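You operate a simulated robot arm through the tools that you are given. There is no shell and no other tool.

You run a simulated two-armed robot. Do the job below in one go: nothing can be reset, and whatever is moved stays where it is left.

JOB
Change the grey plate in its cradle for the purple one.
Fine: swing the orange lever to FREE first; the grey plate goes on the plate tray; the lever ends at HOLD. Then pull the pull pin out and leave it out. Where these are worked on the way, their far stop is far enough and under half their travel is too little: orange lever.

It is judged by the outcome, as a careful person would: the job done as asked, and still so three seconds after it is handed in. It fails if anything else is knocked over, pushed out of place, dropped, spilled or broken.

ROBOT AND FRAMES
Two 6-joint arms with fingered hands on one trunk that stands fixed in place. Base frame: the origin is at the foot of the trunk, x ahead of it, y to its left, z up; the work surface is at about z = 800. Lengths are in mm, angles in degrees, forces in N, time in s.
The left shoulder is at [50, 170, 1011], the right one opposite. With the tool pointing down near the work surface each hand reaches from about 500 to 780 mm from the base axis, measured 20 degrees to its own side. Payload 3.5 kg a hand.
The TCP of each hand is the grasp point between the finger pads, 26 mm short of the fingertips. In the tool frame z runs along the fingers and y along their closing line. The gripper opens to 132 mm; its body begins 73 mm behind the TCP. The gripper is a hand of 3 fingers: y runs from the thumb to the fingers, the wrist lies at [0, 0, -234] in the tool frame.
Orientation is told as [roll, pitch, yaw] about the base's x, y, z axes, in that order, counted from this pose: with the fingers straight down and closing along the base's y, the tool's x points along the base's -x, its y along +y and its z along -z.

CONTROLS
- The arms move only by the tool send_rows. It takes "left_plan", "right_plan" or both (then of equal length, played together; a hand with none holds still); each is a list of rows, each a list of 6 numbers: the shift along the tool's x, y, z in units of 40 mm (1.0 is 40 mm), then the turn, a rotation vector about the tool's x, y, z in units of 5 degrees (1.0 is 5 degrees). In form: [[tx, ty, tz, rx, ry, rz], ...]. A call has 1 to 20 rows; each row shifts and turns the commanded pose from where the row before left it, along the tool's axes as they then stand. A call with a number of a shift or a turn outside -1 to 1 is refused whole. Rows are played at 5 a second. More than 50 mm and 8.6 degrees between two rows, and nothing of the call is played. Where a pose cannot be reached the arm comes as near as it can. A force on the tool above 40 N (or 10 N above the force at the start of the call, whichever is more), or a blocked arm, ends the call early, and 0.2 s more pass. In this call time passes only in rows, and 0.2 s behind the last. It gives the time, the measured TCP pose, the force on the tool (base axes), the opening and the grip force at its end, in the units of the frame above (readings bear some noise), with the torque about the TCP (base axes, N m) and any sound that the robot's microphone picked up.
- Cameras (640 x 400 px; columns grow to the right, rows downward): "scene" is now at [40.7, 5.9, 1609.9]; the picture's right is [0.09, -1.00, 0.00], its down [-0.66, -0.06, -0.75] and it looks along [0.74, 0.07, -0.66] (base axes); focal length 355 px, centre (320, 200). "left" rides on the left gripper at [-61, 3, -92] in its tool frame; the picture's right is [-0.05, -1.00, 0.00], its down [0.83, -0.04, -0.55] and it looks along [0.55, -0.03, 0.83] (tool axes); focal length 230 px, centre (320, 200). "right" rides on the right gripper at [62, 3, -92] in its tool frame; the picture's right is [-0.05, 1.00, 0.00], its down [-0.83, -0.04, -0.56] and it looks along [-0.55, -0.03, 0.83] (tool axes); focal length 230 px, centre (320, 200). There is no depth. A picture from a camera that has moved, and an enlarged one, comes with that camera's place and axes in the base frame and with its lens.
- grab_frame(camera): a new picture of that camera. It takes no simulated time.
- lift_body(by): slides the trunk up (or, below 0, down) by that many mm; the arms and the scene camera ride with it, the base frame stays. It gives what a move gives, with no picture.
- finger_targets(finger1, finger2, thumb_bend, hand): sets how far each is bent, from 0 (flat) to 1 (curled in); at 0.3 the hand is open as for a grip, at 0.7 the pads meet at the TCP. One left out holds its place. A second passes; each finger stops where it meets its share of the squeeze, and holds until it gets a number again. It is the only way to open and close the hand. It gives what a move gives, with no picture; readings hold the bend of each and the force on the fingers (four entries, about 0 where the hand has none), thumb and palm.
- pan_tilt(pan, tilt): turns the head with the scene camera to pan (to the left, within 86 degrees either way) and tilt (down, from -29 to 69), counted from straight ahead of the robot. It gives what a move gives.
- close_up(camera, box): a new picture of the part [left, top, right, bottom] of that camera's present view, enlarged. It takes no simulated time.
- hand_in(): hands the job in; it is judged then, once.

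Nothing tells you positions but the pictures and the camera data. Unless the task says otherwise, let go and move clear before handing in.

The tools are called after ">>>" as a command line: name --argument value ..., lists and objects as JSON in quotes. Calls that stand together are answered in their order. send_rows: Moves the arms, as the interface text tells. Its arguments: {"type":"object","properties":{"left_plan":{"type":"array"},"right_plan":{"type":"array"}},"required":[]} The other tools are called the same way: lift_body (by) moves the trunk up or down; finger_targets (finger1, finger2, thumb_bend, hand) moves the fingers one by one; pan_tilt (pan, tilt) turns the head that bears the scene camera; grab_frame (camera) takes a picture; close_up (camera, box) takes an enlarged picture of a part of a camera's view; hand_in () hands the job in.

At the start:

```text
time: 0.0
left_tool_pos: [559.9, 248.8, 1143.6]
left_tcp_rot: [0.0, 0.0, 0.0]
left_force: [0.2, -0.2, 0.8]
left_ft_torque: [-0.01, 0.0, 0.01]
left_grip_width: 132.1
left_grip_force: 0.0
left_shape: jaw
left_bend: [0.3, 0.3, 0.3]
left_finger forces: [0.0, 0.1, 0.0, 0.1, 0.1, 0.0]
right_tool_pos: [548.4, -247.3, 1074.2]
right_tcp_rot: [0.1, -0.1, 0.0]
right_force: [-0.4, -0.1, -0.4]
right_ft_torque: [-0.02, 0.0, -0.03]
right_grip_width: 132.0
right_grip_force: 0.1
right_shape: jaw
right_bend: [0.3, 0.3, 0.3]
right_finger forces: [0.0, 0.1, 0.1, 0.1, 0.0, 0.0]
trunk travel left (down, up): [-626.0, 84.0]
head pan, tilt (commanded): [5.1, 41.6]
```

scene: 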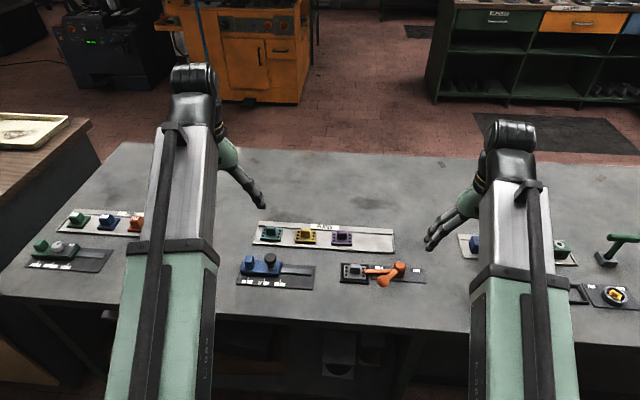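
right: 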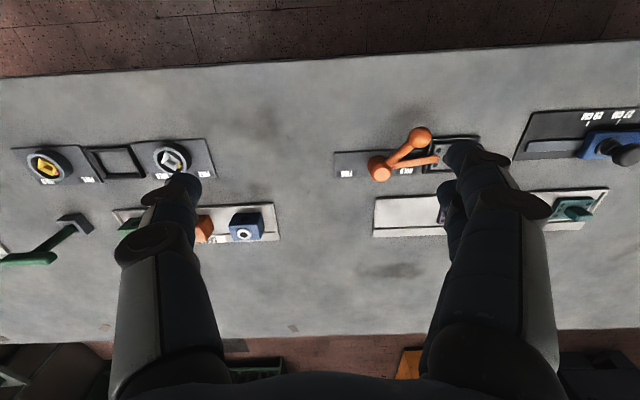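
left: 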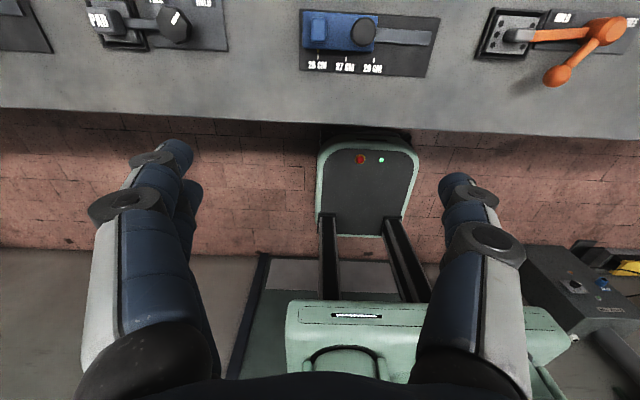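

I see a table with several fixtures: a grey plate in a cradle with an orange lever at centre-right, and a tray with green, yellow and purple plates behind it. I'll look closer before moving anything.

>>> close_up --camera "scene" --box '[220, 200, 460, 350]'

>>> close_up --camera "scene" --box '[440, 200, 640, 325]'

>>> close_up --camera "scene" --box '[0, 180, 200, 305]'

>>> close_up --camera "right" --box '[320, 80, 640, 280]'

>>> close_up --camera "left" --box '[440, 0, 640, 125]'

```text
2.67 times, centred on (340, 275) of scene
camera zoom: at [40.7, 5.9, 1609.9], right [0.09, -1.0, 0.0], down [-0.66, -0.06, -0.75], along [0.74, 0.07, -0.66], focal length 947 px, centre (267, 0)
```

zoom: 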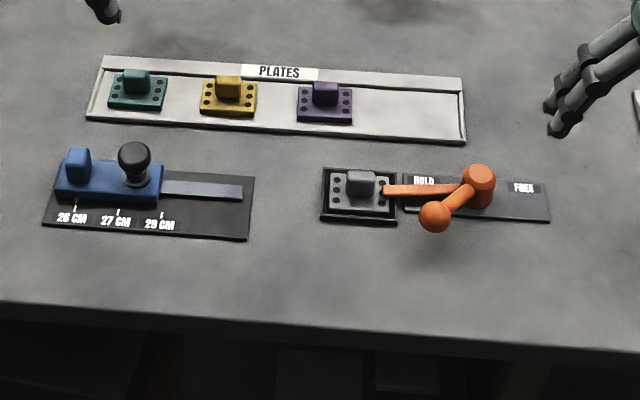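

```text
3.20 times, centred on (540, 262) of scene
camera zoom: at [40.7, 5.9, 1609.9], right [0.09, -1.0, 0.0], down [-0.66, -0.06, -0.75], along [0.74, 0.07, -0.66], focal length 1136 px, centre (-384, 0)
```

zoom: 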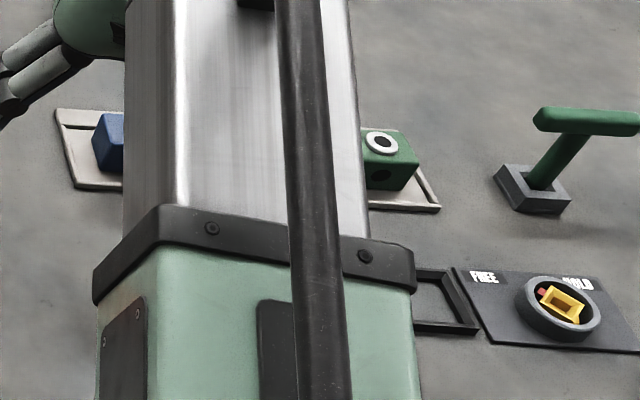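

```text
3.20 times, centred on (100, 242) of scene
camera zoom: at [40.7, 5.9, 1609.9], right [0.09, -1.0, 0.0], down [-0.66, -0.06, -0.75], along [0.74, 0.07, -0.66], focal length 1136 px, centre (1024, 64)
```

zoom: 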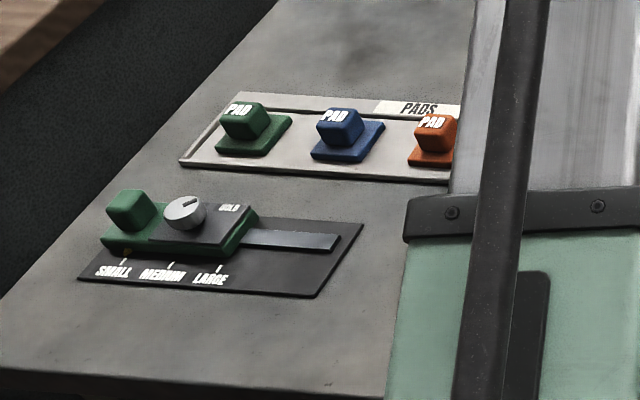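

```text
2.00 times, centred on (480, 180) of right
camera zoom: at [487.3, -242.4, 1167.2], right [0.05, 1.0, 0.0], down [0.83, -0.04, 0.56], along [0.55, -0.03, -0.83], focal length 460 px, centre (0, 240)
```

zoom: 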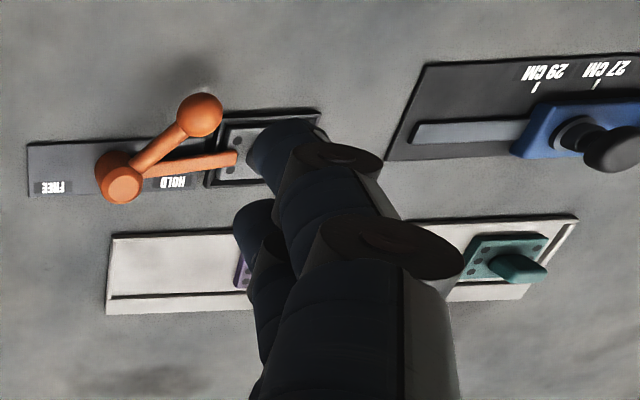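

```text
3.20 times, centred on (540, 62) of left
camera zoom: at [621.2, 252.3, 1235.3], right [0.05, -1.0, 0.0], down [-0.83, -0.04, 0.55], along [-0.55, -0.03, -0.83], focal length 736 px, centre (-384, 640)
```

zoom: 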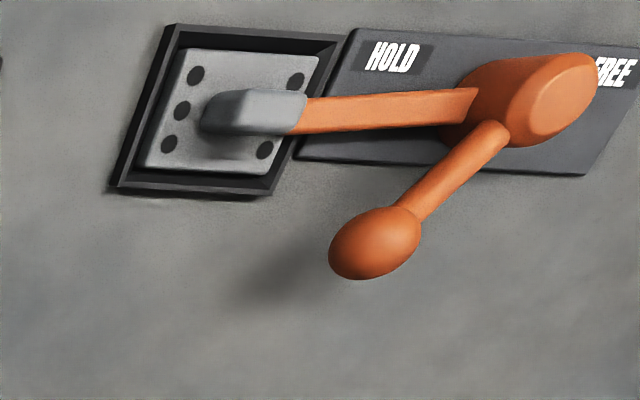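

The cradle seems to be near (652, -37), with the lever hub near (656, -155) and its ball handle near (600, -106, 847). I still have to find the pull pin, so I'll look around with the head.

>>> pan_tilt --pan -25 --tilt 50

>>> grab_frame --camera "scene"

>>> close_up --camera "right" --box '[0, 100, 320, 300]'

>>> close_up --camera "left" --box '[0, 0, 240, 150]'

>>> close_up --camera "left" --box '[240, 0, 480, 150]'

```text
time: 0.9
left_tool_pos: [559.0, 248.6, 1143.4]
left_tcp_rot: [0.1, 0.1, 0.0]
left_force: [0.2, 0.0, -0.9]
left_ft_torque: [0.0, -0.01, -0.02]
left_grip_width: 132.0
left_grip_force: 0.1
left_shape: jaw
left_bend: [0.3, 0.3, 0.3]
left_finger forces: [0.0, 0.0, 0.1, 0.0, 0.0, 0.1]
right_tool_pos: [547.0, -247.0, 1074.4]
right_tcp_rot: [0.0, 0.0, 0.0]
right_force: [0.5, -0.3, 1.0]
right_ft_torque: [0.01, -0.01, -0.02]
right_grip_width: 132.0
right_grip_force: 0.0
right_shape: jaw
right_bend: [0.3, 0.3, 0.3]
right_finger forces: [0.1, 0.0, 0.0, 0.0, 0.0, 0.0]
trunk travel left (down, up): [-626.0, 84.0]
head pan, tilt (commanded): [-25.0, 50.0]
```

```text
taken
camera scene: at [26.9, -34.0, 1598.1], right [-0.42, -0.91, 0.0], down [-0.69, 0.32, -0.64], along [0.58, -0.27, -0.77], focal length 355 px, centre (320, 200)
```

scene: 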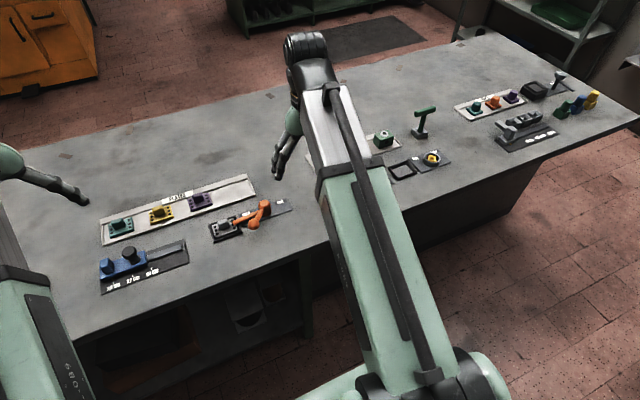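

```text
2.00 times, centred on (160, 200) of right
camera zoom: at [487.3, -242.4, 1167.2], right [0.05, 1.0, 0.0], down [0.83, -0.04, 0.56], along [0.55, -0.03, -0.83], focal length 460 px, centre (640, 200)
```

zoom: 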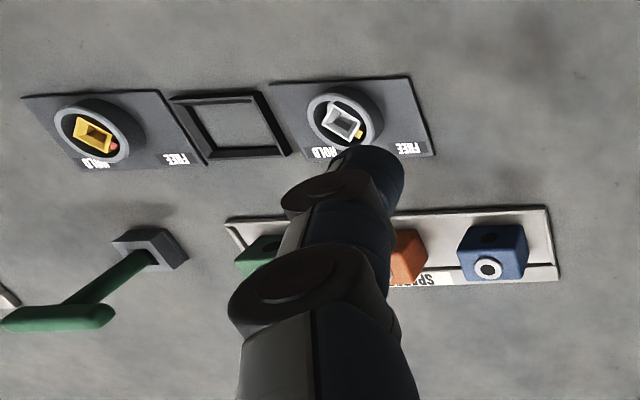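

```text
2.67 times, centred on (120, 75) of left
camera zoom: at [621.2, 252.3, 1235.3], right [0.05, -1.0, 0.0], down [-0.83, -0.04, 0.55], along [-0.55, -0.03, -0.83], focal length 614 px, centre (853, 533)
```

zoom: 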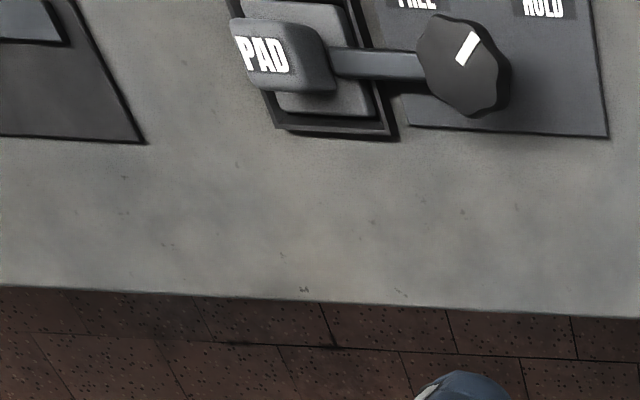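

```text
2.67 times, centred on (360, 75) of left
camera zoom: at [621.2, 252.3, 1235.3], right [0.05, -1.0, 0.0], down [-0.83, -0.04, 0.55], along [-0.55, -0.03, -0.83], focal length 614 px, centre (213, 533)
```

zoom: 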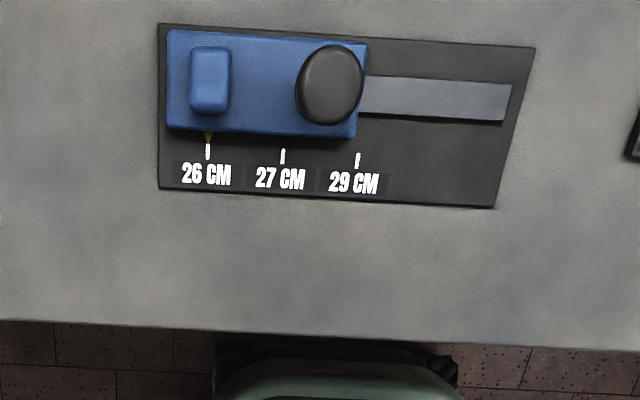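

The table continues on both sides. I'm zooming into the far right and then turning to the left to look for the pull pin.

>>> close_up --camera "scene" --box '[360, 50, 620, 212]'

>>> close_up --camera "scene" --box '[440, 60, 610, 166]'

>>> close_up --camera "scene" --box '[80, 160, 320, 310]'

>>> pan_tilt --pan 40 --tilt 45

>>> grab_frame --camera "scene"

```text
2.46 times, centred on (490, 131) of scene
camera zoom: at [26.9, -34.0, 1598.1], right [-0.42, -0.91, 0.0], down [-0.69, 0.32, -0.64], along [0.58, -0.27, -0.77], focal length 874 px, centre (-98, 370)
```

zoom: 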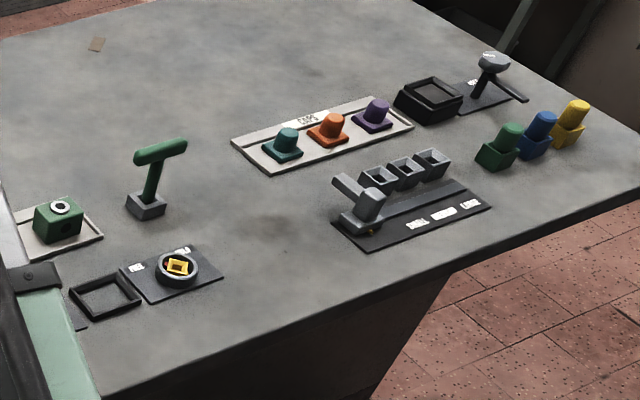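

```text
3.76 times, centred on (525, 113) of scene
camera zoom: at [26.9, -34.0, 1598.1], right [-0.42, -0.91, 0.0], down [-0.69, 0.32, -0.64], along [0.58, -0.27, -0.77], focal length 1336 px, centre (-452, 528)
```

zoom: 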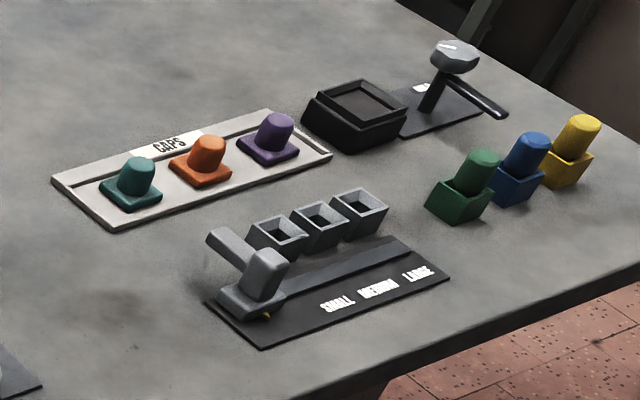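

```text
2.67 times, centred on (200, 235) of scene
camera zoom: at [26.9, -34.0, 1598.1], right [-0.42, -0.91, 0.0], down [-0.69, 0.32, -0.64], along [0.58, -0.27, -0.77], focal length 947 px, centre (640, 107)
```

zoom: 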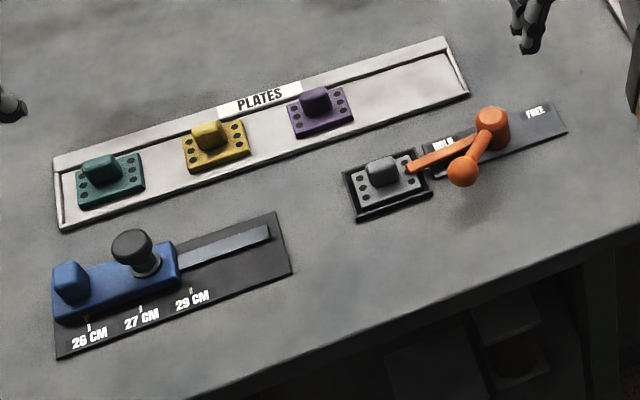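

```text
time: 2.3
left_tool_pos: [560.1, 249.2, 1142.7]
left_tcp_rot: [0.0, 0.0, 0.1]
left_force: [-0.1, 0.3, 0.1]
left_ft_torque: [-0.02, 0.0, -0.01]
left_grip_width: 131.9
left_grip_force: 0.1
left_shape: jaw
left_bend: [0.3, 0.3, 0.3]
left_finger forces: [0.0, 0.1, 0.0, 0.0, 0.0, 0.1]
right_tool_pos: [547.8, -246.1, 1073.9]
right_tcp_rot: [0.0, 0.1, 0.0]
right_force: [0.2, 0.3, 0.8]
right_ft_torque: [0.02, -0.01, 0.02]
right_grip_width: 131.9
right_grip_force: 0.1
right_shape: jaw
right_bend: [0.3, 0.3, 0.3]
right_finger forces: [0.0, 0.0, 0.0, 0.1, 0.0, 0.0]
trunk travel left (down, up): [-626.0, 84.0]
head pan, tilt (commanded): [40.0, 45.0]
```

```text
taken
camera scene: at [19.5, 50.7, 1605.0], right [0.64, -0.77, 0.0], down [-0.54, -0.45, -0.71], along [0.54, 0.45, -0.71], focal length 355 px, centre (320, 200)
```

scene: 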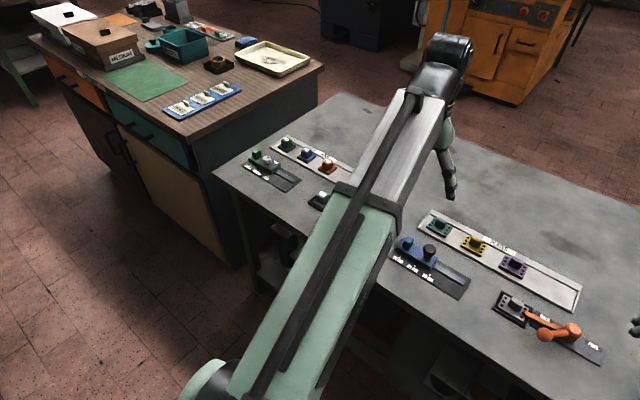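

The black-knobbed pin on the blue slider looks like the pull pin. The green T-handle near (750, -745) is out of reach and seems to be a separate thing. I'll zoom in on both to check before committing.

>>> pan_tilt --pan 0 --tilt 48

>>> close_up --camera "scene" --box '[200, 180, 360, 280]'

>>> close_up --camera "scene" --box '[320, 160, 440, 235]'

>>> close_up --camera "scene" --box '[220, 130, 420, 255]'

```text
time: 3.4
left_tool_pos: [560.5, 249.9, 1142.7]
left_tcp_rot: [0.2, 0.0, 0.0]
left_force: [-0.6, 0.2, 0.1]
left_ft_torque: [0.01, -0.02, -0.01]
left_grip_width: 131.9
left_grip_force: 0.1
left_shape: jaw
left_bend: [0.3, 0.3, 0.3]
left_finger forces: [0.1, 0.1, 0.1, 0.0, 0.0, 0.1]
right_tool_pos: [548.1, -246.3, 1074.6]
right_tcp_rot: [0.1, -0.1, 0.0]
right_force: [0.4, 0.3, 0.2]
right_ft_torque: [0.0, 0.0, 0.0]
right_grip_width: 131.8
right_grip_force: 0.0
right_shape: jaw
right_bend: [0.3, 0.3, 0.3]
right_finger forces: [0.0, 0.0, 0.0, 0.1, 0.0, 0.1]
trunk travel left (down, up): [-626.0, 84.0]
head pan, tilt (commanded): [0.0, 48.0]
```

```text
4.00 times, centred on (280, 230) of scene
camera zoom: at [35.9, -1.4, 1600.8], right [0.0, -1.0, 0.0], down [-0.74, 0.0, -0.67], along [0.67, 0.0, -0.74], focal length 1420 px, centre (480, 80)
```

zoom: 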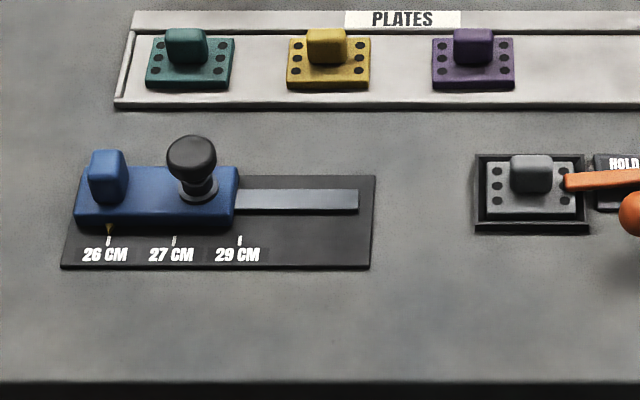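

```text
5.33 times, centred on (380, 198) of scene
camera zoom: at [35.9, -1.4, 1600.8], right [0.0, -1.0, 0.0], down [-0.74, 0.0, -0.67], along [0.67, 0.0, -0.74], focal length 1893 px, centre (0, 213)
```

zoom: 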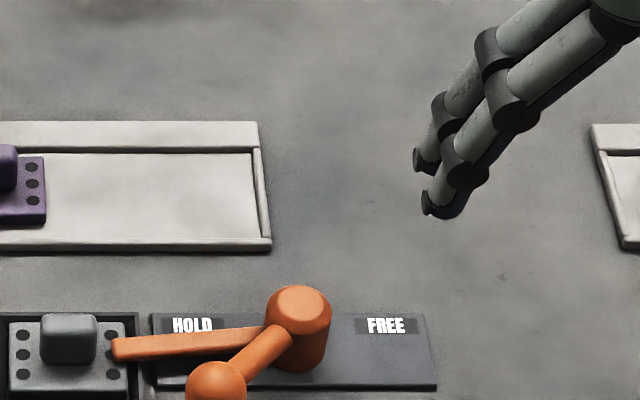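

```text
3.20 times, centred on (320, 192) of scene
camera zoom: at [35.9, -1.4, 1600.8], right [0.0, -1.0, 0.0], down [-0.74, 0.0, -0.67], along [0.67, 0.0, -0.74], focal length 1136 px, centre (320, 224)
```

zoom: 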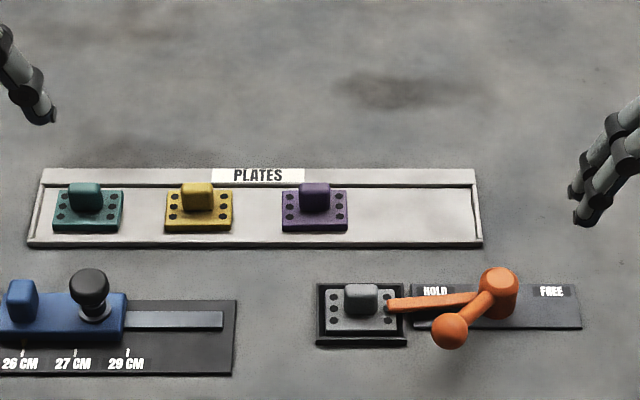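

The pull pin is the black knob on the blue slider near (639, 196). The lever pivots about a vertical hub near (650, -154), so its ball should swing from y ≈ -108 to about -200. I'm moving the right hand above the ball, turned so that the fingers straddle it along its path.

>>> send_rows --right_plan '[[-0.26, 0.69, 0.62, 0, 0, 0], [-0.26, 0.69, 0.62, 0, 0, 0], [-0.26, 0.69, 0.62, 0, 0, 0], [-0.26, 0.69, 0.62, 0, 0, 0], [-0.26, 0.69, 0.62, 0, 0, 0], [0, 0, 0, 0, 0, 0.956], [0, 0, 0, 0, 0, 0.956], [0, 0, 0, 0, 0, 0.956], [0, 0, 0, 0, 0, 0.956], [0, 0, 0, 0, 0, 0.956], [0, 0, 0, 0, 0, 0.956], [0, 0, 0, 0, 0, 0.956], [0, 0, 0, 0, 0, 0.956], [0, 0, 0, 0, 0, 0.956], [0, 0, 0, 0, 0, 0]]'

>>> finger_targets --hand "right" --finger1 0.5 --finger2 0.5 --thumb_bend 0.5

>>> grab_frame --camera "right"

>>> close_up --camera "scene" --box '[220, 130, 460, 280]'

```text
time: 6.6
left_tool_pos: [559.5, 248.9, 1143.8]
left_tcp_rot: [0.1, 0.1, 0.0]
left_force: [0.6, 0.5, -0.1]
left_ft_torque: [0.01, 0.0, -0.02]
left_grip_width: 132.0
left_grip_force: 0.1
left_shape: jaw
left_bend: [0.3, 0.3, 0.3]
left_finger forces: [0.0, 0.1, 0.1, 0.1, 0.0, 0.0]
right_tool_pos: [599.3, -109.3, 949.7]
right_tcp_rot: [0.0, 0.1, -43.1]
right_force: [0.3, 1.2, -0.1]
right_ft_torque: [-0.02, 0.01, -0.02]
right_grip_width: 131.9
right_grip_force: 0.0
right_shape: jaw
right_bend: [0.3, 0.3, 0.3]
right_finger forces: [0.0, 0.0, 0.0, 0.1, 0.0, 0.0]
trunk travel left (down, up): [-626.0, 84.0]
head pan, tilt (commanded): [0.0, 48.0]
```

```text
time: 7.6
left_tool_pos: [560.4, 249.4, 1143.0]
left_tcp_rot: [0.1, 0.0, 0.0]
left_force: [-0.2, -1.1, -0.2]
left_ft_torque: [0.0, 0.0, 0.01]
left_grip_width: 132.1
left_grip_force: 0.1
left_shape: jaw
left_bend: [0.3, 0.3, 0.3]
left_finger forces: [0.0, 0.1, 0.0, 0.0, 0.1, 0.1]
right_tool_pos: [600.7, -109.4, 949.9]
right_tcp_rot: [0.1, 0.0, -42.9]
right_force: [0.5, 1.1, -0.2]
right_ft_torque: [0.0, -0.02, 0.01]
right_grip_width: 68.6
right_grip_force: 0.0
right_shape: fingers
right_bend: [0.5, 0.5, 0.5]
right_finger forces: [0.0, 0.0, 0.0, 0.1, 0.0, 0.0]
trunk travel left (down, up): [-626.0, 84.0]
head pan, tilt (commanded): [0.0, 48.0]
```

```text
taken
camera right: at [557.7, -63.4, 1043.2], right [0.72, 0.69, 0.0], down [0.58, -0.6, 0.56], along [0.39, -0.4, -0.83], focal length 230 px, centre (320, 200)
```

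right: 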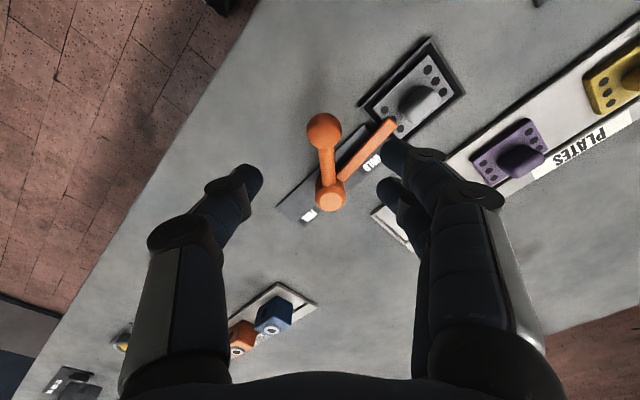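

```text
2.67 times, centred on (340, 205) of scene
camera zoom: at [35.9, -1.5, 1600.8], right [0.0, -1.0, 0.0], down [-0.74, 0.0, -0.67], along [0.67, 0.0, -0.74], focal length 947 px, centre (267, 187)
```

zoom: 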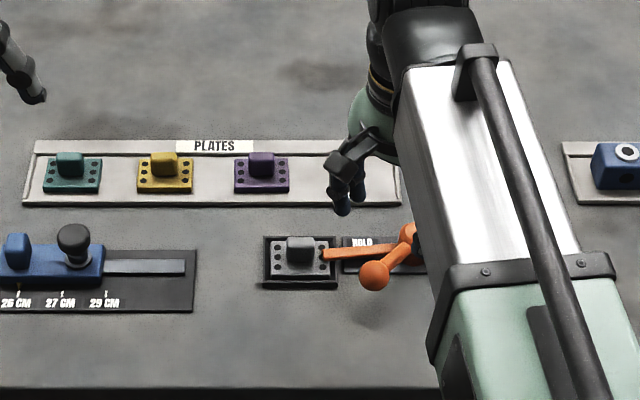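

The ball sits at about (600, -107, 847). I'm narrowing the fingers and coming down in steps.

>>> finger_targets --hand "right" --finger1 0.56 --finger2 0.56 --thumb_bend 0.56

>>> send_rows --right_plan '[[0.04, 0.04, 0.7, 0, 0, 0], [0, 0, 0.7, 0, 0, 0], [0, 0, 0, 0, 0, 0]]'

>>> grab_frame --camera "right"

>>> close_up --camera "scene" --box '[280, 160, 440, 260]'

>>> close_up --camera "left" --box '[440, 0, 640, 125]'

```text
time: 8.6
left_tool_pos: [560.1, 249.0, 1143.4]
left_tcp_rot: [0.1, 0.0, 0.0]
left_force: [0.4, 0.5, 0.8]
left_ft_torque: [0.01, 0.01, -0.02]
left_grip_width: 132.0
left_grip_force: 0.0
left_shape: jaw
left_bend: [0.3, 0.3, 0.3]
left_finger forces: [0.0, 0.0, 0.0, 0.0, 0.0, 0.0]
right_tool_pos: [600.0, -109.2, 948.6]
right_tcp_rot: [-0.1, 0.0, -43.1]
right_force: [-0.2, 0.0, 0.8]
right_ft_torque: [0.01, -0.01, 0.0]
right_grip_width: 48.7
right_grip_force: 0.1
right_shape: fingers
right_bend: [0.56, 0.56, 0.56]
right_finger forces: [0.0, 0.0, 0.0, 0.0, 0.0, 0.0]
trunk travel left (down, up): [-626.0, 84.0]
head pan, tilt (commanded): [0.0, 48.0]
```

```text
time: 9.4
left_tool_pos: [559.5, 249.1, 1143.2]
left_tcp_rot: [-0.1, -0.1, 0.0]
left_force: [0.1, -0.4, 0.0]
left_ft_torque: [0.0, -0.04, 0.04]
left_grip_width: 131.9
left_grip_force: 0.1
left_shape: jaw
left_bend: [0.3, 0.3, 0.3]
left_finger forces: [0.0, 0.0, 0.0, 0.1, 0.0, 0.0]
right_tool_pos: [600.6, -108.0, 892.6]
right_tcp_rot: [-0.1, 0.2, -42.9]
right_force: [0.2, 0.3, 0.8]
right_ft_torque: [0.04, -0.01, 0.01]
right_grip_width: 48.2
right_grip_force: 0.0
right_shape: fingers
right_bend: [0.56, 0.56, 0.56]
right_finger forces: [0.0, 0.0, 0.0, 0.1, 0.0, 0.0]
trunk travel left (down, up): [-626.0, 84.0]
head pan, tilt (commanded): [0.0, 48.0]
```

```text
taken
camera right: at [558.0, -62.2, 985.8], right [0.72, 0.69, 0.0], down [0.58, -0.6, 0.56], along [0.39, -0.4, -0.83], focal length 230 px, centre (320, 200)
```

right: 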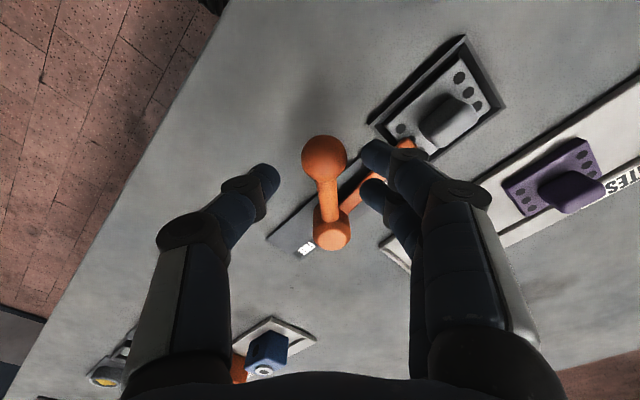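

```text
4.00 times, centred on (360, 210) of scene
camera zoom: at [35.9, -1.5, 1600.8], right [0.0, -1.0, 0.0], down [-0.74, 0.0, -0.67], along [0.67, 0.0, -0.74], focal length 1420 px, centre (160, 160)
```

zoom: 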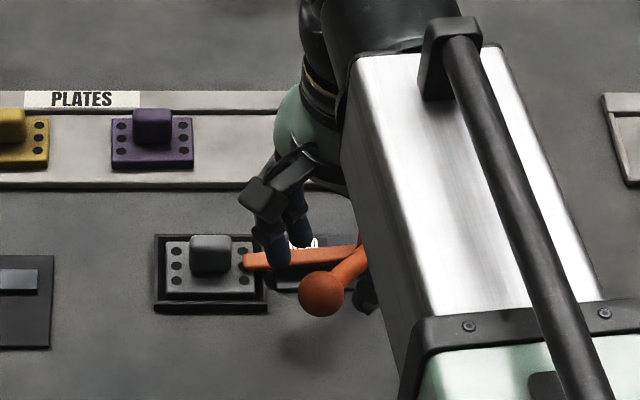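

```text
3.20 times, centred on (540, 62) of left
camera zoom: at [621.2, 252.4, 1235.3], right [0.05, -1.0, 0.0], down [-0.83, -0.04, 0.55], along [-0.55, -0.03, -0.83], focal length 736 px, centre (-384, 640)
```

zoom: 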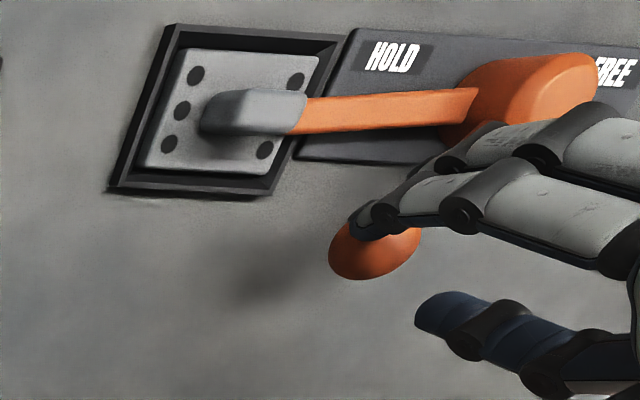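

The ball is between the fingers. I'll lower to its level and make the first part of the swing.

>>> send_rows --right_plan '[[0.03, 0.06, 0.43, 0, 0, 0], [0, 0, 0.43, 0, 0, 0], [0, 0, 0, 0, 0, 0]]'

>>> close_up --camera "left" --box '[440, 0, 640, 125]'

>>> grab_frame --camera "right"

```text
time: 10.2
left_tool_pos: [560.1, 248.5, 1143.5]
left_tcp_rot: [0.0, -0.1, 0.0]
left_force: [-0.1, -0.3, -0.5]
left_ft_torque: [0.01, 0.02, 0.01]
left_grip_width: 131.9
left_grip_force: 0.0
left_shape: jaw
left_bend: [0.3, 0.3, 0.3]
left_finger forces: [0.1, 0.0, 0.1, 0.0, 0.0, 0.0]
right_tool_pos: [601.5, -104.1, 859.0]
right_tcp_rot: [0.0, 0.0, -43.0]
right_force: [-0.6, -0.1, -0.4]
right_ft_torque: [0.02, -0.02, 0.0]
right_grip_width: 48.3
right_grip_force: 0.1
right_shape: fingers
right_bend: [0.56, 0.56, 0.56]
right_finger forces: [0.0, 0.0, 0.0, 0.1, 0.1, 0.0]
trunk travel left (down, up): [-626.0, 84.0]
head pan, tilt (commanded): [0.0, 48.0]
```

```text
3.20 times, centred on (540, 62) of left
camera zoom: at [621.2, 252.4, 1235.3], right [0.05, -1.0, 0.0], down [-0.83, -0.04, 0.55], along [-0.55, -0.03, -0.83], focal length 736 px, centre (-384, 640)
```

zoom: 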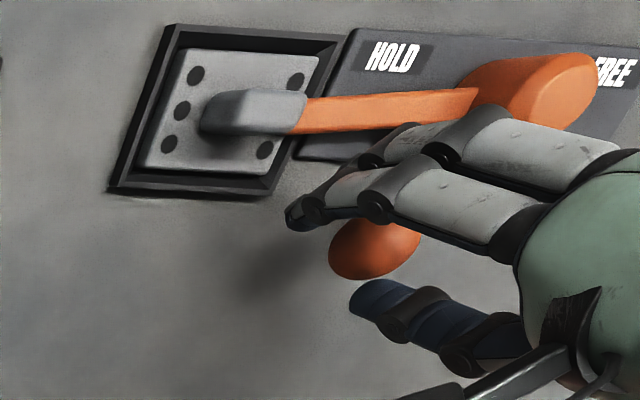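

```text
taken
camera right: at [558.6, -58.5, 952.9], right [0.72, 0.69, 0.0], down [0.58, -0.6, 0.56], along [0.39, -0.4, -0.83], focal length 230 px, centre (320, 200)
```

right: 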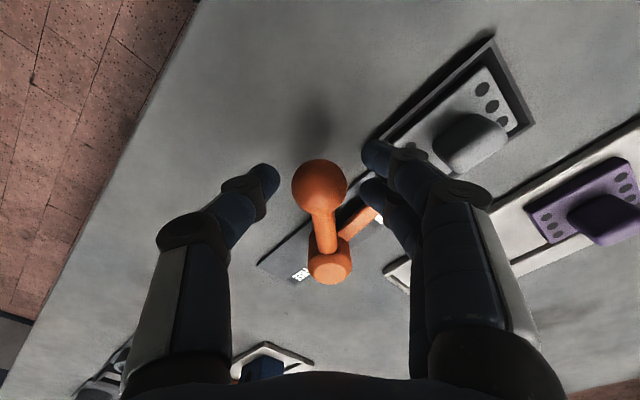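

The ball is centred between thumb and fingers with no contact force. I'm swinging along the arc now.

>>> send_rows --right_plan '[[-0.0066, -0.1505, 0, 0, 0, -1], [-0.0066, -0.1505, 0, 0, 0, -1], [-0.0066, -0.1505, 0, 0, 0, -1], [-0.0066, -0.1505, 0, 0, 0, -1], [-0.0066, -0.1505, 0, 0, 0, -1], [-0.0066, -0.1505, 0, 0, 0, -1]]'

>>> close_up --camera "left" --box '[440, 0, 640, 125]'

>>> grab_frame --camera "right"

```text
time: 11.6
left_tool_pos: [559.4, 249.2, 1141.9]
left_tcp_rot: [0.1, 0.0, -0.1]
left_force: [-0.6, 0.0, 0.1]
left_ft_torque: [0.0, 0.02, -0.02]
left_grip_width: 131.7
left_grip_force: 0.1
left_shape: jaw
left_bend: [0.3, 0.3, 0.3]
left_finger forces: [0.0, 0.0, 0.0, 0.1, 0.0, 0.2]
right_tool_pos: [584.6, -136.7, 858.9]
right_tcp_rot: [0.0, 0.0, -13.0]
right_force: [-1.3, -0.6, -1.5]
right_ft_torque: [-0.01, 0.02, -0.03]
right_grip_width: 49.4
right_grip_force: 0.8
right_shape: fingers
right_bend: [0.56, 0.56, 0.56]
right_finger forces: [0.1, 0.0, 0.0, 0.0, 1.0, 0.1]
trunk travel left (down, up): [-626.0, 84.0]
head pan, tilt (commanded): [0.0, 48.0]
```

```text
3.20 times, centred on (540, 62) of left
camera zoom: at [621.2, 252.3, 1235.3], right [0.05, -1.0, 0.0], down [-0.83, -0.04, 0.55], along [-0.55, -0.03, -0.83], focal length 736 px, centre (-384, 640)
```

zoom: 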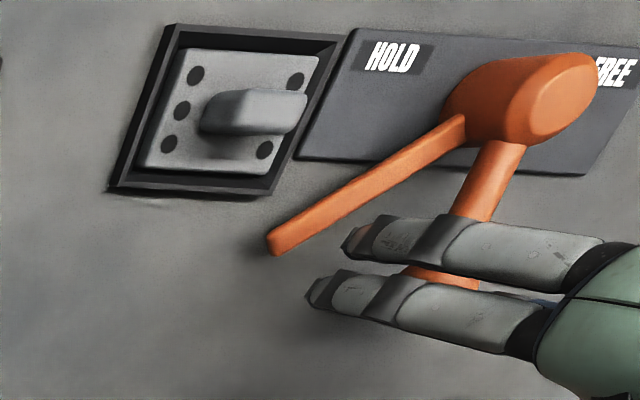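

```text
taken
camera right: at [526.3, -118.1, 952.7], right [0.27, 0.96, 0.0], down [0.8, -0.23, 0.55], along [0.53, -0.15, -0.83], focal length 230 px, centre (320, 200)
```

right: 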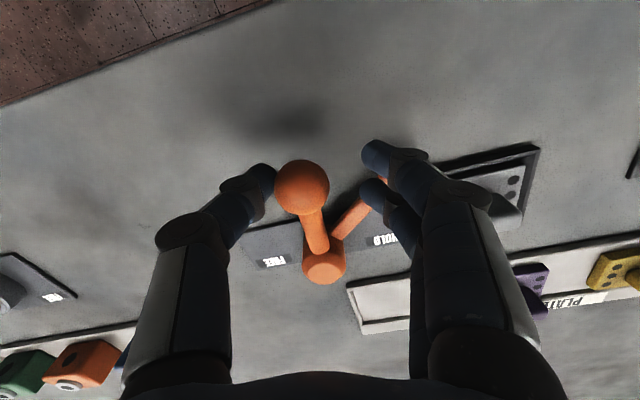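

The lever is turning freely towards FREE and the ball is resting against the thumb. I'm continuing the arc.

>>> send_rows --right_plan '[[-0.0066, -0.1505, 0, 0, 0, -1], [-0.0066, -0.1505, 0, 0, 0, -1], [-0.0066, -0.1505, 0, 0, 0, -1], [-0.0066, -0.1505, 0, 0, 0, -1], [-0.0066, -0.1505, 0, 0, 0, -1], [-0.0066, -0.1505, 0, 0, 0, -1], [-0.0066, -0.1505, 0, 0, 0, -1], [-0.0066, -0.1505, 0, 0, 0, -1]]'

>>> grab_frame --camera "right"

>>> close_up --camera "left" --box '[440, 0, 640, 125]'

```text
time: 13.4
left_tool_pos: [560.2, 248.1, 1142.7]
left_tcp_rot: [0.1, 0.0, 0.0]
left_force: [0.3, -0.6, 0.7]
left_ft_torque: [0.03, 0.01, 0.06]
left_grip_width: 131.8
left_grip_force: 0.0
left_shape: jaw
left_bend: [0.3, 0.3, 0.3]
left_finger forces: [0.1, 0.0, 0.0, 0.0, 0.0, 0.0]
right_tool_pos: [590.0, -183.9, 858.2]
right_tcp_rot: [0.0, 0.0, 27.2]
right_force: [-0.3, 1.7, -0.3]
right_ft_torque: [0.01, -0.02, -0.02]
right_grip_width: 48.6
right_grip_force: 0.0
right_shape: fingers
right_bend: [0.56, 0.56, 0.56]
right_finger forces: [0.0, 0.5, 0.0, 0.0, 0.0, 0.1]
trunk travel left (down, up): [-626.0, 84.0]
head pan, tilt (commanded): [0.0, 48.0]
```

```text
taken
camera right: at [534.5, -206.3, 951.8], right [-0.41, 0.91, 0.0], down [0.76, 0.34, 0.56], along [0.51, 0.23, -0.83], focal length 230 px, centre (320, 200)
```

right: 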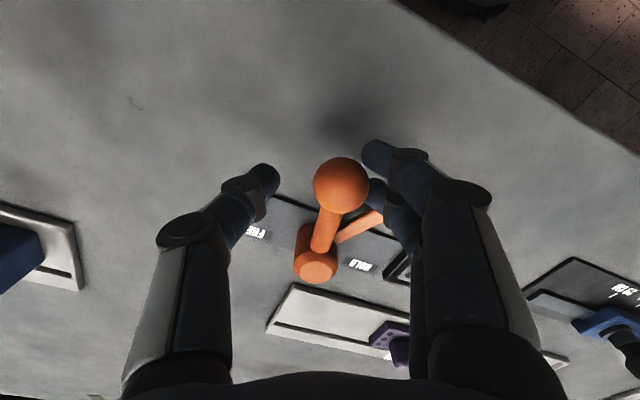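

```text
3.20 times, centred on (540, 62) of left
camera zoom: at [621.2, 252.3, 1235.3], right [0.05, -1.0, 0.0], down [-0.83, -0.04, 0.55], along [-0.55, -0.03, -0.83], focal length 736 px, centre (-384, 640)
```

zoom: 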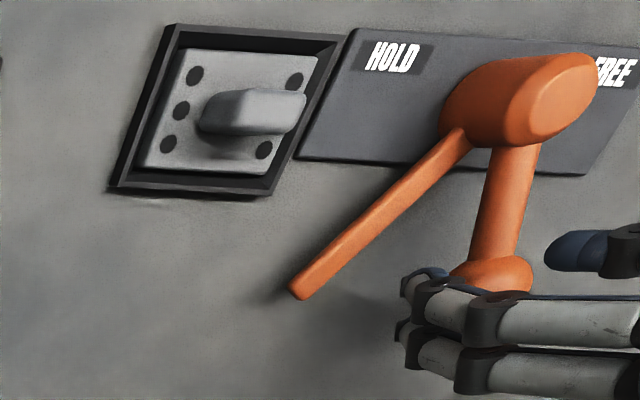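

The fingers are now pushing the ball. I'll keep going in small chunks until I reach the stop.

>>> send_rows --right_plan '[[-0.0066, -0.1505, 0, 0, 0, -1], [-0.0066, -0.1505, 0, 0, 0, -1], [-0.0066, -0.1505, 0, 0, 0, -1], [-0.0066, -0.1505, 0, 0, 0, -1]]'

>>> grab_frame --camera "right"

>>> close_up --camera "left" --box '[440, 0, 640, 125]'

```text
time: 14.4
left_tool_pos: [559.9, 249.1, 1142.7]
left_tcp_rot: [0.1, 0.1, 0.1]
left_force: [0.3, 0.1, 0.5]
left_ft_torque: [0.02, -0.02, 0.01]
left_grip_width: 131.9
left_grip_force: 0.0
left_shape: jaw
left_bend: [0.3, 0.3, 0.3]
left_finger forces: [0.0, 0.0, 0.0, 0.1, 0.1, 0.0]
right_tool_pos: [605.4, -201.3, 859.2]
right_tcp_rot: [0.0, 0.0, 47.1]
right_force: [-0.1, 0.6, 0.0]
right_ft_torque: [0.02, 0.02, 0.01]
right_grip_width: 48.8
right_grip_force: 0.0
right_shape: fingers
right_bend: [0.56, 0.56, 0.56]
right_finger forces: [0.0, 0.0, 0.0, 0.0, 0.0, 0.1]
trunk travel left (down, up): [-626.0, 84.0]
head pan, tilt (commanded): [0.0, 48.0]
```

```text
taken
camera right: at [561.8, -243.2, 952.6], right [-0.7, 0.72, 0.0], down [0.6, 0.58, 0.56], along [0.4, 0.39, -0.83], focal length 230 px, centre (320, 200)
```

right: 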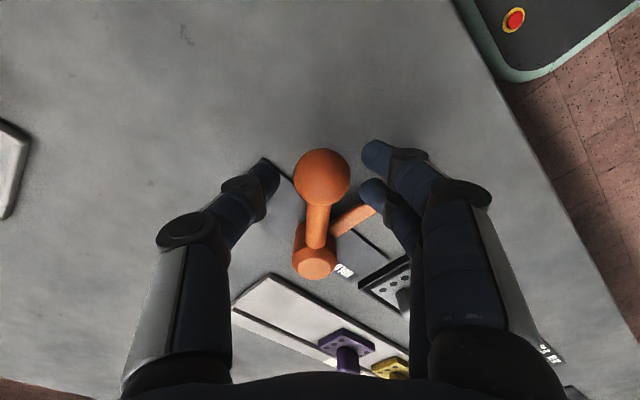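

```text
3.20 times, centred on (540, 62) of left
camera zoom: at [621.3, 252.3, 1235.2], right [0.05, -1.0, 0.0], down [-0.83, -0.04, 0.55], along [-0.55, -0.03, -0.83], focal length 736 px, centre (-384, 640)
```

zoom: 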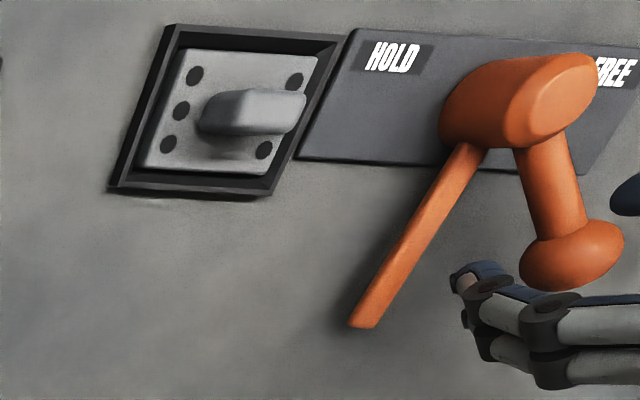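

The lever has coasted ahead of the fingers and is still moving. I'm continuing along the arc.

>>> send_rows --right_plan '[[-0.0066, -0.1505, 0, 0, 0, -1], [-0.0066, -0.1505, 0, 0, 0, -1], [-0.0066, -0.1505, 0, 0, 0, -1], [-0.0066, -0.1505, 0, 0, 0, -1]]'

>>> grab_frame --camera "right"

>>> close_up --camera "left" --box '[440, 0, 640, 125]'

```text
time: 15.4
left_tool_pos: [560.0, 250.7, 1143.0]
left_tcp_rot: [0.0, -0.1, 0.1]
left_force: [0.4, 0.5, 0.5]
left_ft_torque: [0.02, -0.01, -0.01]
left_grip_width: 132.2
left_grip_force: 0.1
left_shape: jaw
left_bend: [0.3, 0.3, 0.3]
left_finger forces: [0.0, 0.0, 0.0, 0.0, 0.0, 0.0]
right_tool_pos: [624.9, -211.9, 859.4]
right_tcp_rot: [0.1, -0.1, 67.0]
right_force: [-6.4, 12.9, -2.6]
right_ft_torque: [0.26, 0.02, -0.34]
right_grip_width: 58.5
right_grip_force: 6.6
right_shape: fingers
right_bend: [0.5, 0.51, 0.56]
right_finger forces: [4.8, 9.4, 0.0, 0.1, 0.0, 0.0]
trunk travel left (down, up): [-626.0, 84.0]
head pan, tilt (commanded): [0.0, 48.0]
```

```text
taken
camera right: at [599.0, -266.0, 952.3], right [-0.9, 0.44, 0.0], down [0.36, 0.75, 0.56], along [0.24, 0.5, -0.83], focal length 230 px, centre (320, 200)
```

right: 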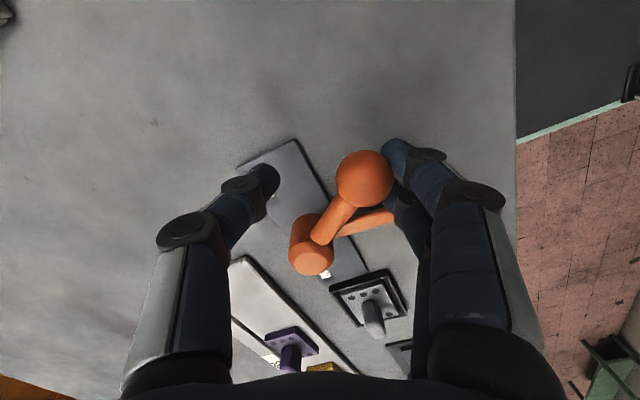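

```text
3.20 times, centred on (540, 62) of left
camera zoom: at [620.8, 253.7, 1235.2], right [0.05, -1.0, 0.0], down [-0.83, -0.04, 0.55], along [-0.55, -0.03, -0.83], focal length 736 px, centre (-384, 640)
```

zoom: 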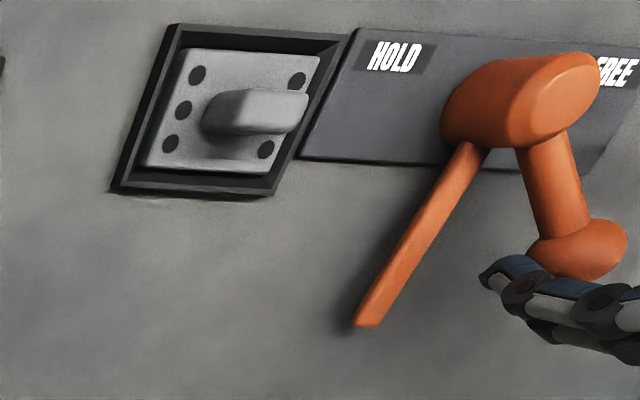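

The lever stopped with about 14 N of push and the ball near (606, -203), which is roughly 90° of swing, so it is at its FREE stop. I'll unload the fingers, lift clear and check that it stays.

>>> send_rows --right_plan '[[0, 0.1, 0, 0, 0, 0], [0, 0.12, 0, 0, 0, 0], [0, 0, 0, 0, 0, 0]]'

>>> grab_frame --camera "right"

```text
time: 16.2
left_tool_pos: [558.9, 249.0, 1142.9]
left_tcp_rot: [0.0, 0.0, 0.0]
left_force: [-0.5, 0.0, -0.5]
left_ft_torque: [-0.02, 0.01, 0.03]
left_grip_width: 131.8
left_grip_force: 0.2
left_shape: jaw
left_bend: [0.3, 0.3, 0.3]
left_finger forces: [0.0, 0.0, 0.1, 0.0, 0.1, 0.0]
right_tool_pos: [617.5, -211.8, 859.3]
right_tcp_rot: [0.1, 0.1, 67.0]
right_force: [-2.7, 2.8, -2.1]
right_ft_torque: [0.06, -0.02, -0.02]
right_grip_width: 50.7
right_grip_force: 2.2
right_shape: fingers
right_bend: [0.54, 0.53, 0.56]
right_finger forces: [1.2, 3.1, 0.1, 0.0, 0.1, 0.1]
trunk travel left (down, up): [-626.0, 84.0]
head pan, tilt (commanded): [0.0, 48.0]
```

```text
taken
camera right: at [590.6, -265.8, 953.1], right [-0.9, 0.44, 0.0], down [0.36, 0.75, 0.55], along [0.24, 0.5, -0.83], focal length 230 px, centre (320, 200)
```

right: 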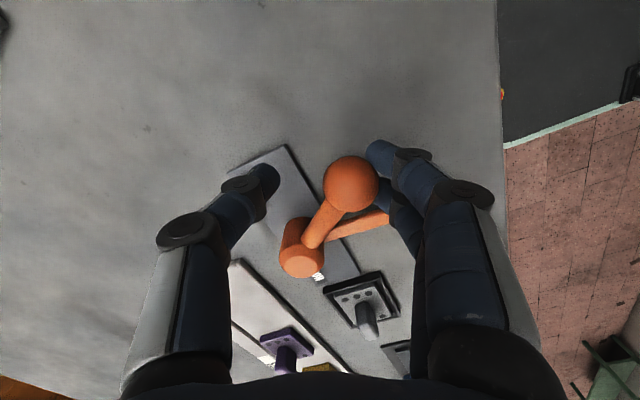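

>>> send_rows --right_plan '[[0, 0.12, 0, 0, 0, 0], [0, 0.1, 0, 0, 0, 0], [0, 0, -0.5, 0, 0, 0], [0, 0, -0.8, 0, 0, 0], [0, 0, -1, 0, 0, 0], [0, 0, -1, 0, 0, 0], [0, 0, 0, 0, 0, 0]]'

>>> grab_frame --camera "right"

>>> close_up --camera "left" --box '[440, 0, 640, 125]'

>>> grab_frame --camera "scene"

```text
time: 17.8
left_tool_pos: [559.5, 249.1, 1142.9]
left_tcp_rot: [0.1, 0.1, -0.1]
left_force: [0.0, 0.1, 0.3]
left_ft_torque: [-0.04, 0.04, 0.02]
left_grip_width: 131.7
left_grip_force: 0.0
left_shape: jaw
left_bend: [0.3, 0.3, 0.3]
left_finger forces: [0.1, 0.0, 0.1, 0.0, 0.0, 0.0]
right_tool_pos: [607.7, -208.9, 992.6]
right_tcp_rot: [0.0, 0.0, 67.0]
right_force: [0.1, 0.4, -0.5]
right_ft_torque: [0.02, 0.01, -0.01]
right_grip_width: 48.6
right_grip_force: 0.1
right_shape: fingers
right_bend: [0.56, 0.56, 0.56]
right_finger forces: [0.0, 0.0, 0.0, 0.1, 0.1, 0.0]
trunk travel left (down, up): [-626.0, 84.0]
head pan, tilt (commanded): [0.0, 48.0]
```

```text
taken
camera right: at [581.9, -262.8, 1086.1], right [-0.9, 0.44, 0.0], down [0.36, 0.75, 0.56], along [0.24, 0.5, -0.83], focal length 230 px, centre (320, 200)
```

right: 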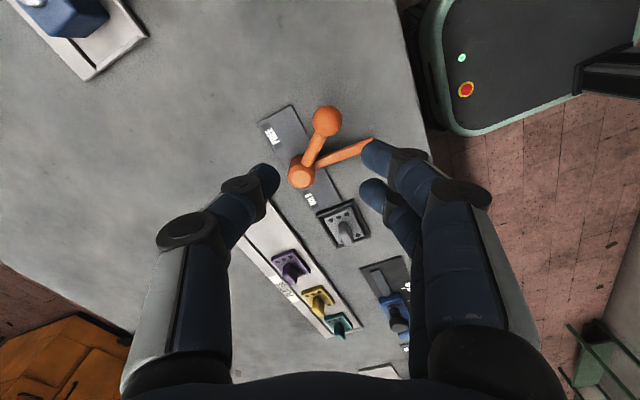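

```text
3.20 times, centred on (540, 62) of left
camera zoom: at [621.3, 252.3, 1235.2], right [0.05, -1.0, 0.0], down [-0.83, -0.04, 0.55], along [-0.55, -0.03, -0.83], focal length 736 px, centre (-384, 640)
```

zoom: 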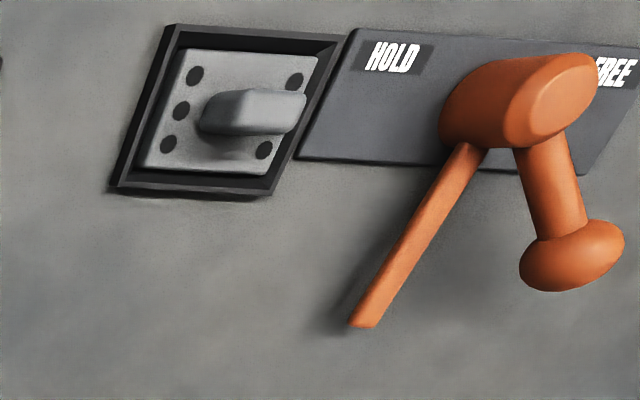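

```text
taken
camera scene: at [36.0, -1.5, 1600.8], right [0.0, -1.0, 0.0], down [-0.74, 0.0, -0.67], along [0.67, 0.0, -0.74], focal length 355 px, centre (320, 200)
```

scene: 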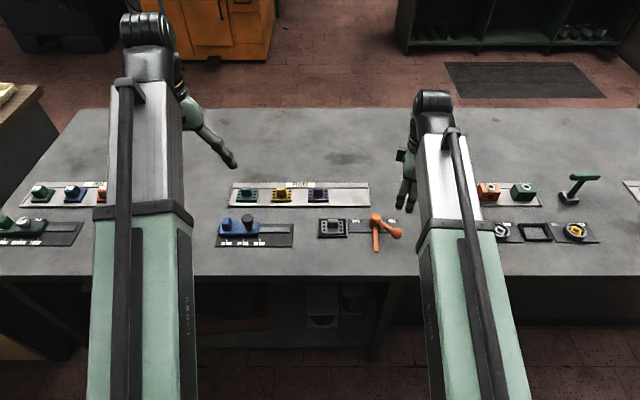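

The lever rests at FREE, with its bar pointing straight towards me and clear of the cradle. Next I'm turning the right hand to close along x and moving it above the grey plate's handle near (645, -36).

>>> send_rows --right_plan '[[0, 0, 0, 0, 0, -0.92], [0, 0, 0, 0, 0, -0.92], [0, 0, 0, 0, 0, -0.92], [0, 0, 0, 0, 0, -0.92], [0, 0, 0, 0, 0, -0.92], [-0.865, -0.187, 0.31, 0, 0, 0], [-0.865, -0.187, 0.31, 0, 0, 0], [-0.865, -0.187, 0.31, 0, 0, 0], [-0.865, -0.187, 0.31, 0, 0, 0], [-0.865, -0.187, 0.31, 0, 0, 0], [0, 0, 0, 0, 0, 0]]'

>>> grab_frame --camera "right"

>>> grab_frame --camera "scene"

```text
time: 20.2
left_tool_pos: [559.1, 248.9, 1142.9]
left_tcp_rot: [0.1, -0.2, 0.1]
left_force: [0.5, 0.5, -0.4]
left_ft_torque: [-0.03, 0.0, -0.03]
left_grip_width: 131.9
left_grip_force: 0.1
left_shape: jaw
left_bend: [0.3, 0.3, 0.3]
left_finger forces: [0.0, 0.0, 0.0, 0.0, 0.1, 0.1]
right_tool_pos: [679.8, -42.6, 925.7]
right_tcp_rot: [0.0, 0.1, 78.4]
right_force: [-0.5, 0.9, -0.6]
right_ft_torque: [-0.01, -0.02, -0.05]
right_grip_width: 48.4
right_grip_force: 0.1
right_shape: fingers
right_bend: [0.56, 0.56, 0.56]
right_finger forces: [0.0, 0.1, 0.0, 0.0, 0.1, 0.0]
right hand out of reach, approached as far as the arm can: row 4, 5
trunk travel left (down, up): [-626.0, 84.0]
head pan, tilt (commanded): [0.0, 48.0]
```

```text
taken
camera right: at [664.2, -101.4, 1020.3], right [-0.97, 0.25, 0.0], down [0.21, 0.81, 0.56], along [0.14, 0.54, -0.83], focal length 230 px, centre (320, 200)
```

right: 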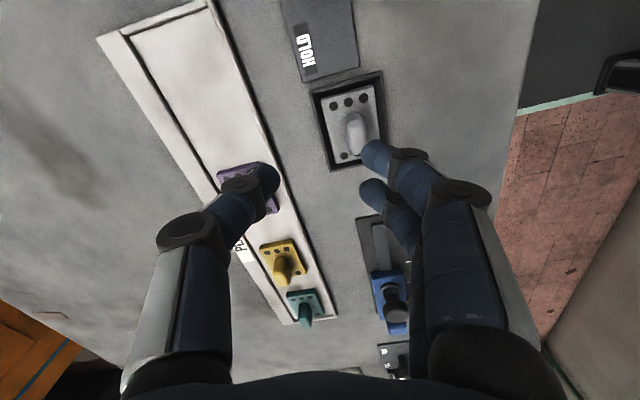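

```text
taken
camera scene: at [35.8, -1.7, 1600.8], right [0.0, -1.0, 0.0], down [-0.74, 0.0, -0.67], along [0.67, 0.0, -0.74], focal length 355 px, centre (320, 200)
```

scene: 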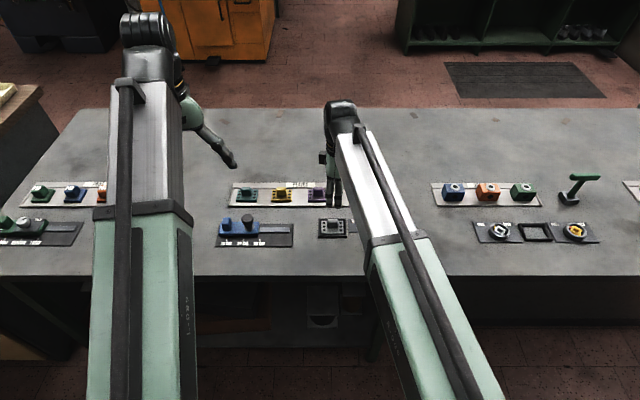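

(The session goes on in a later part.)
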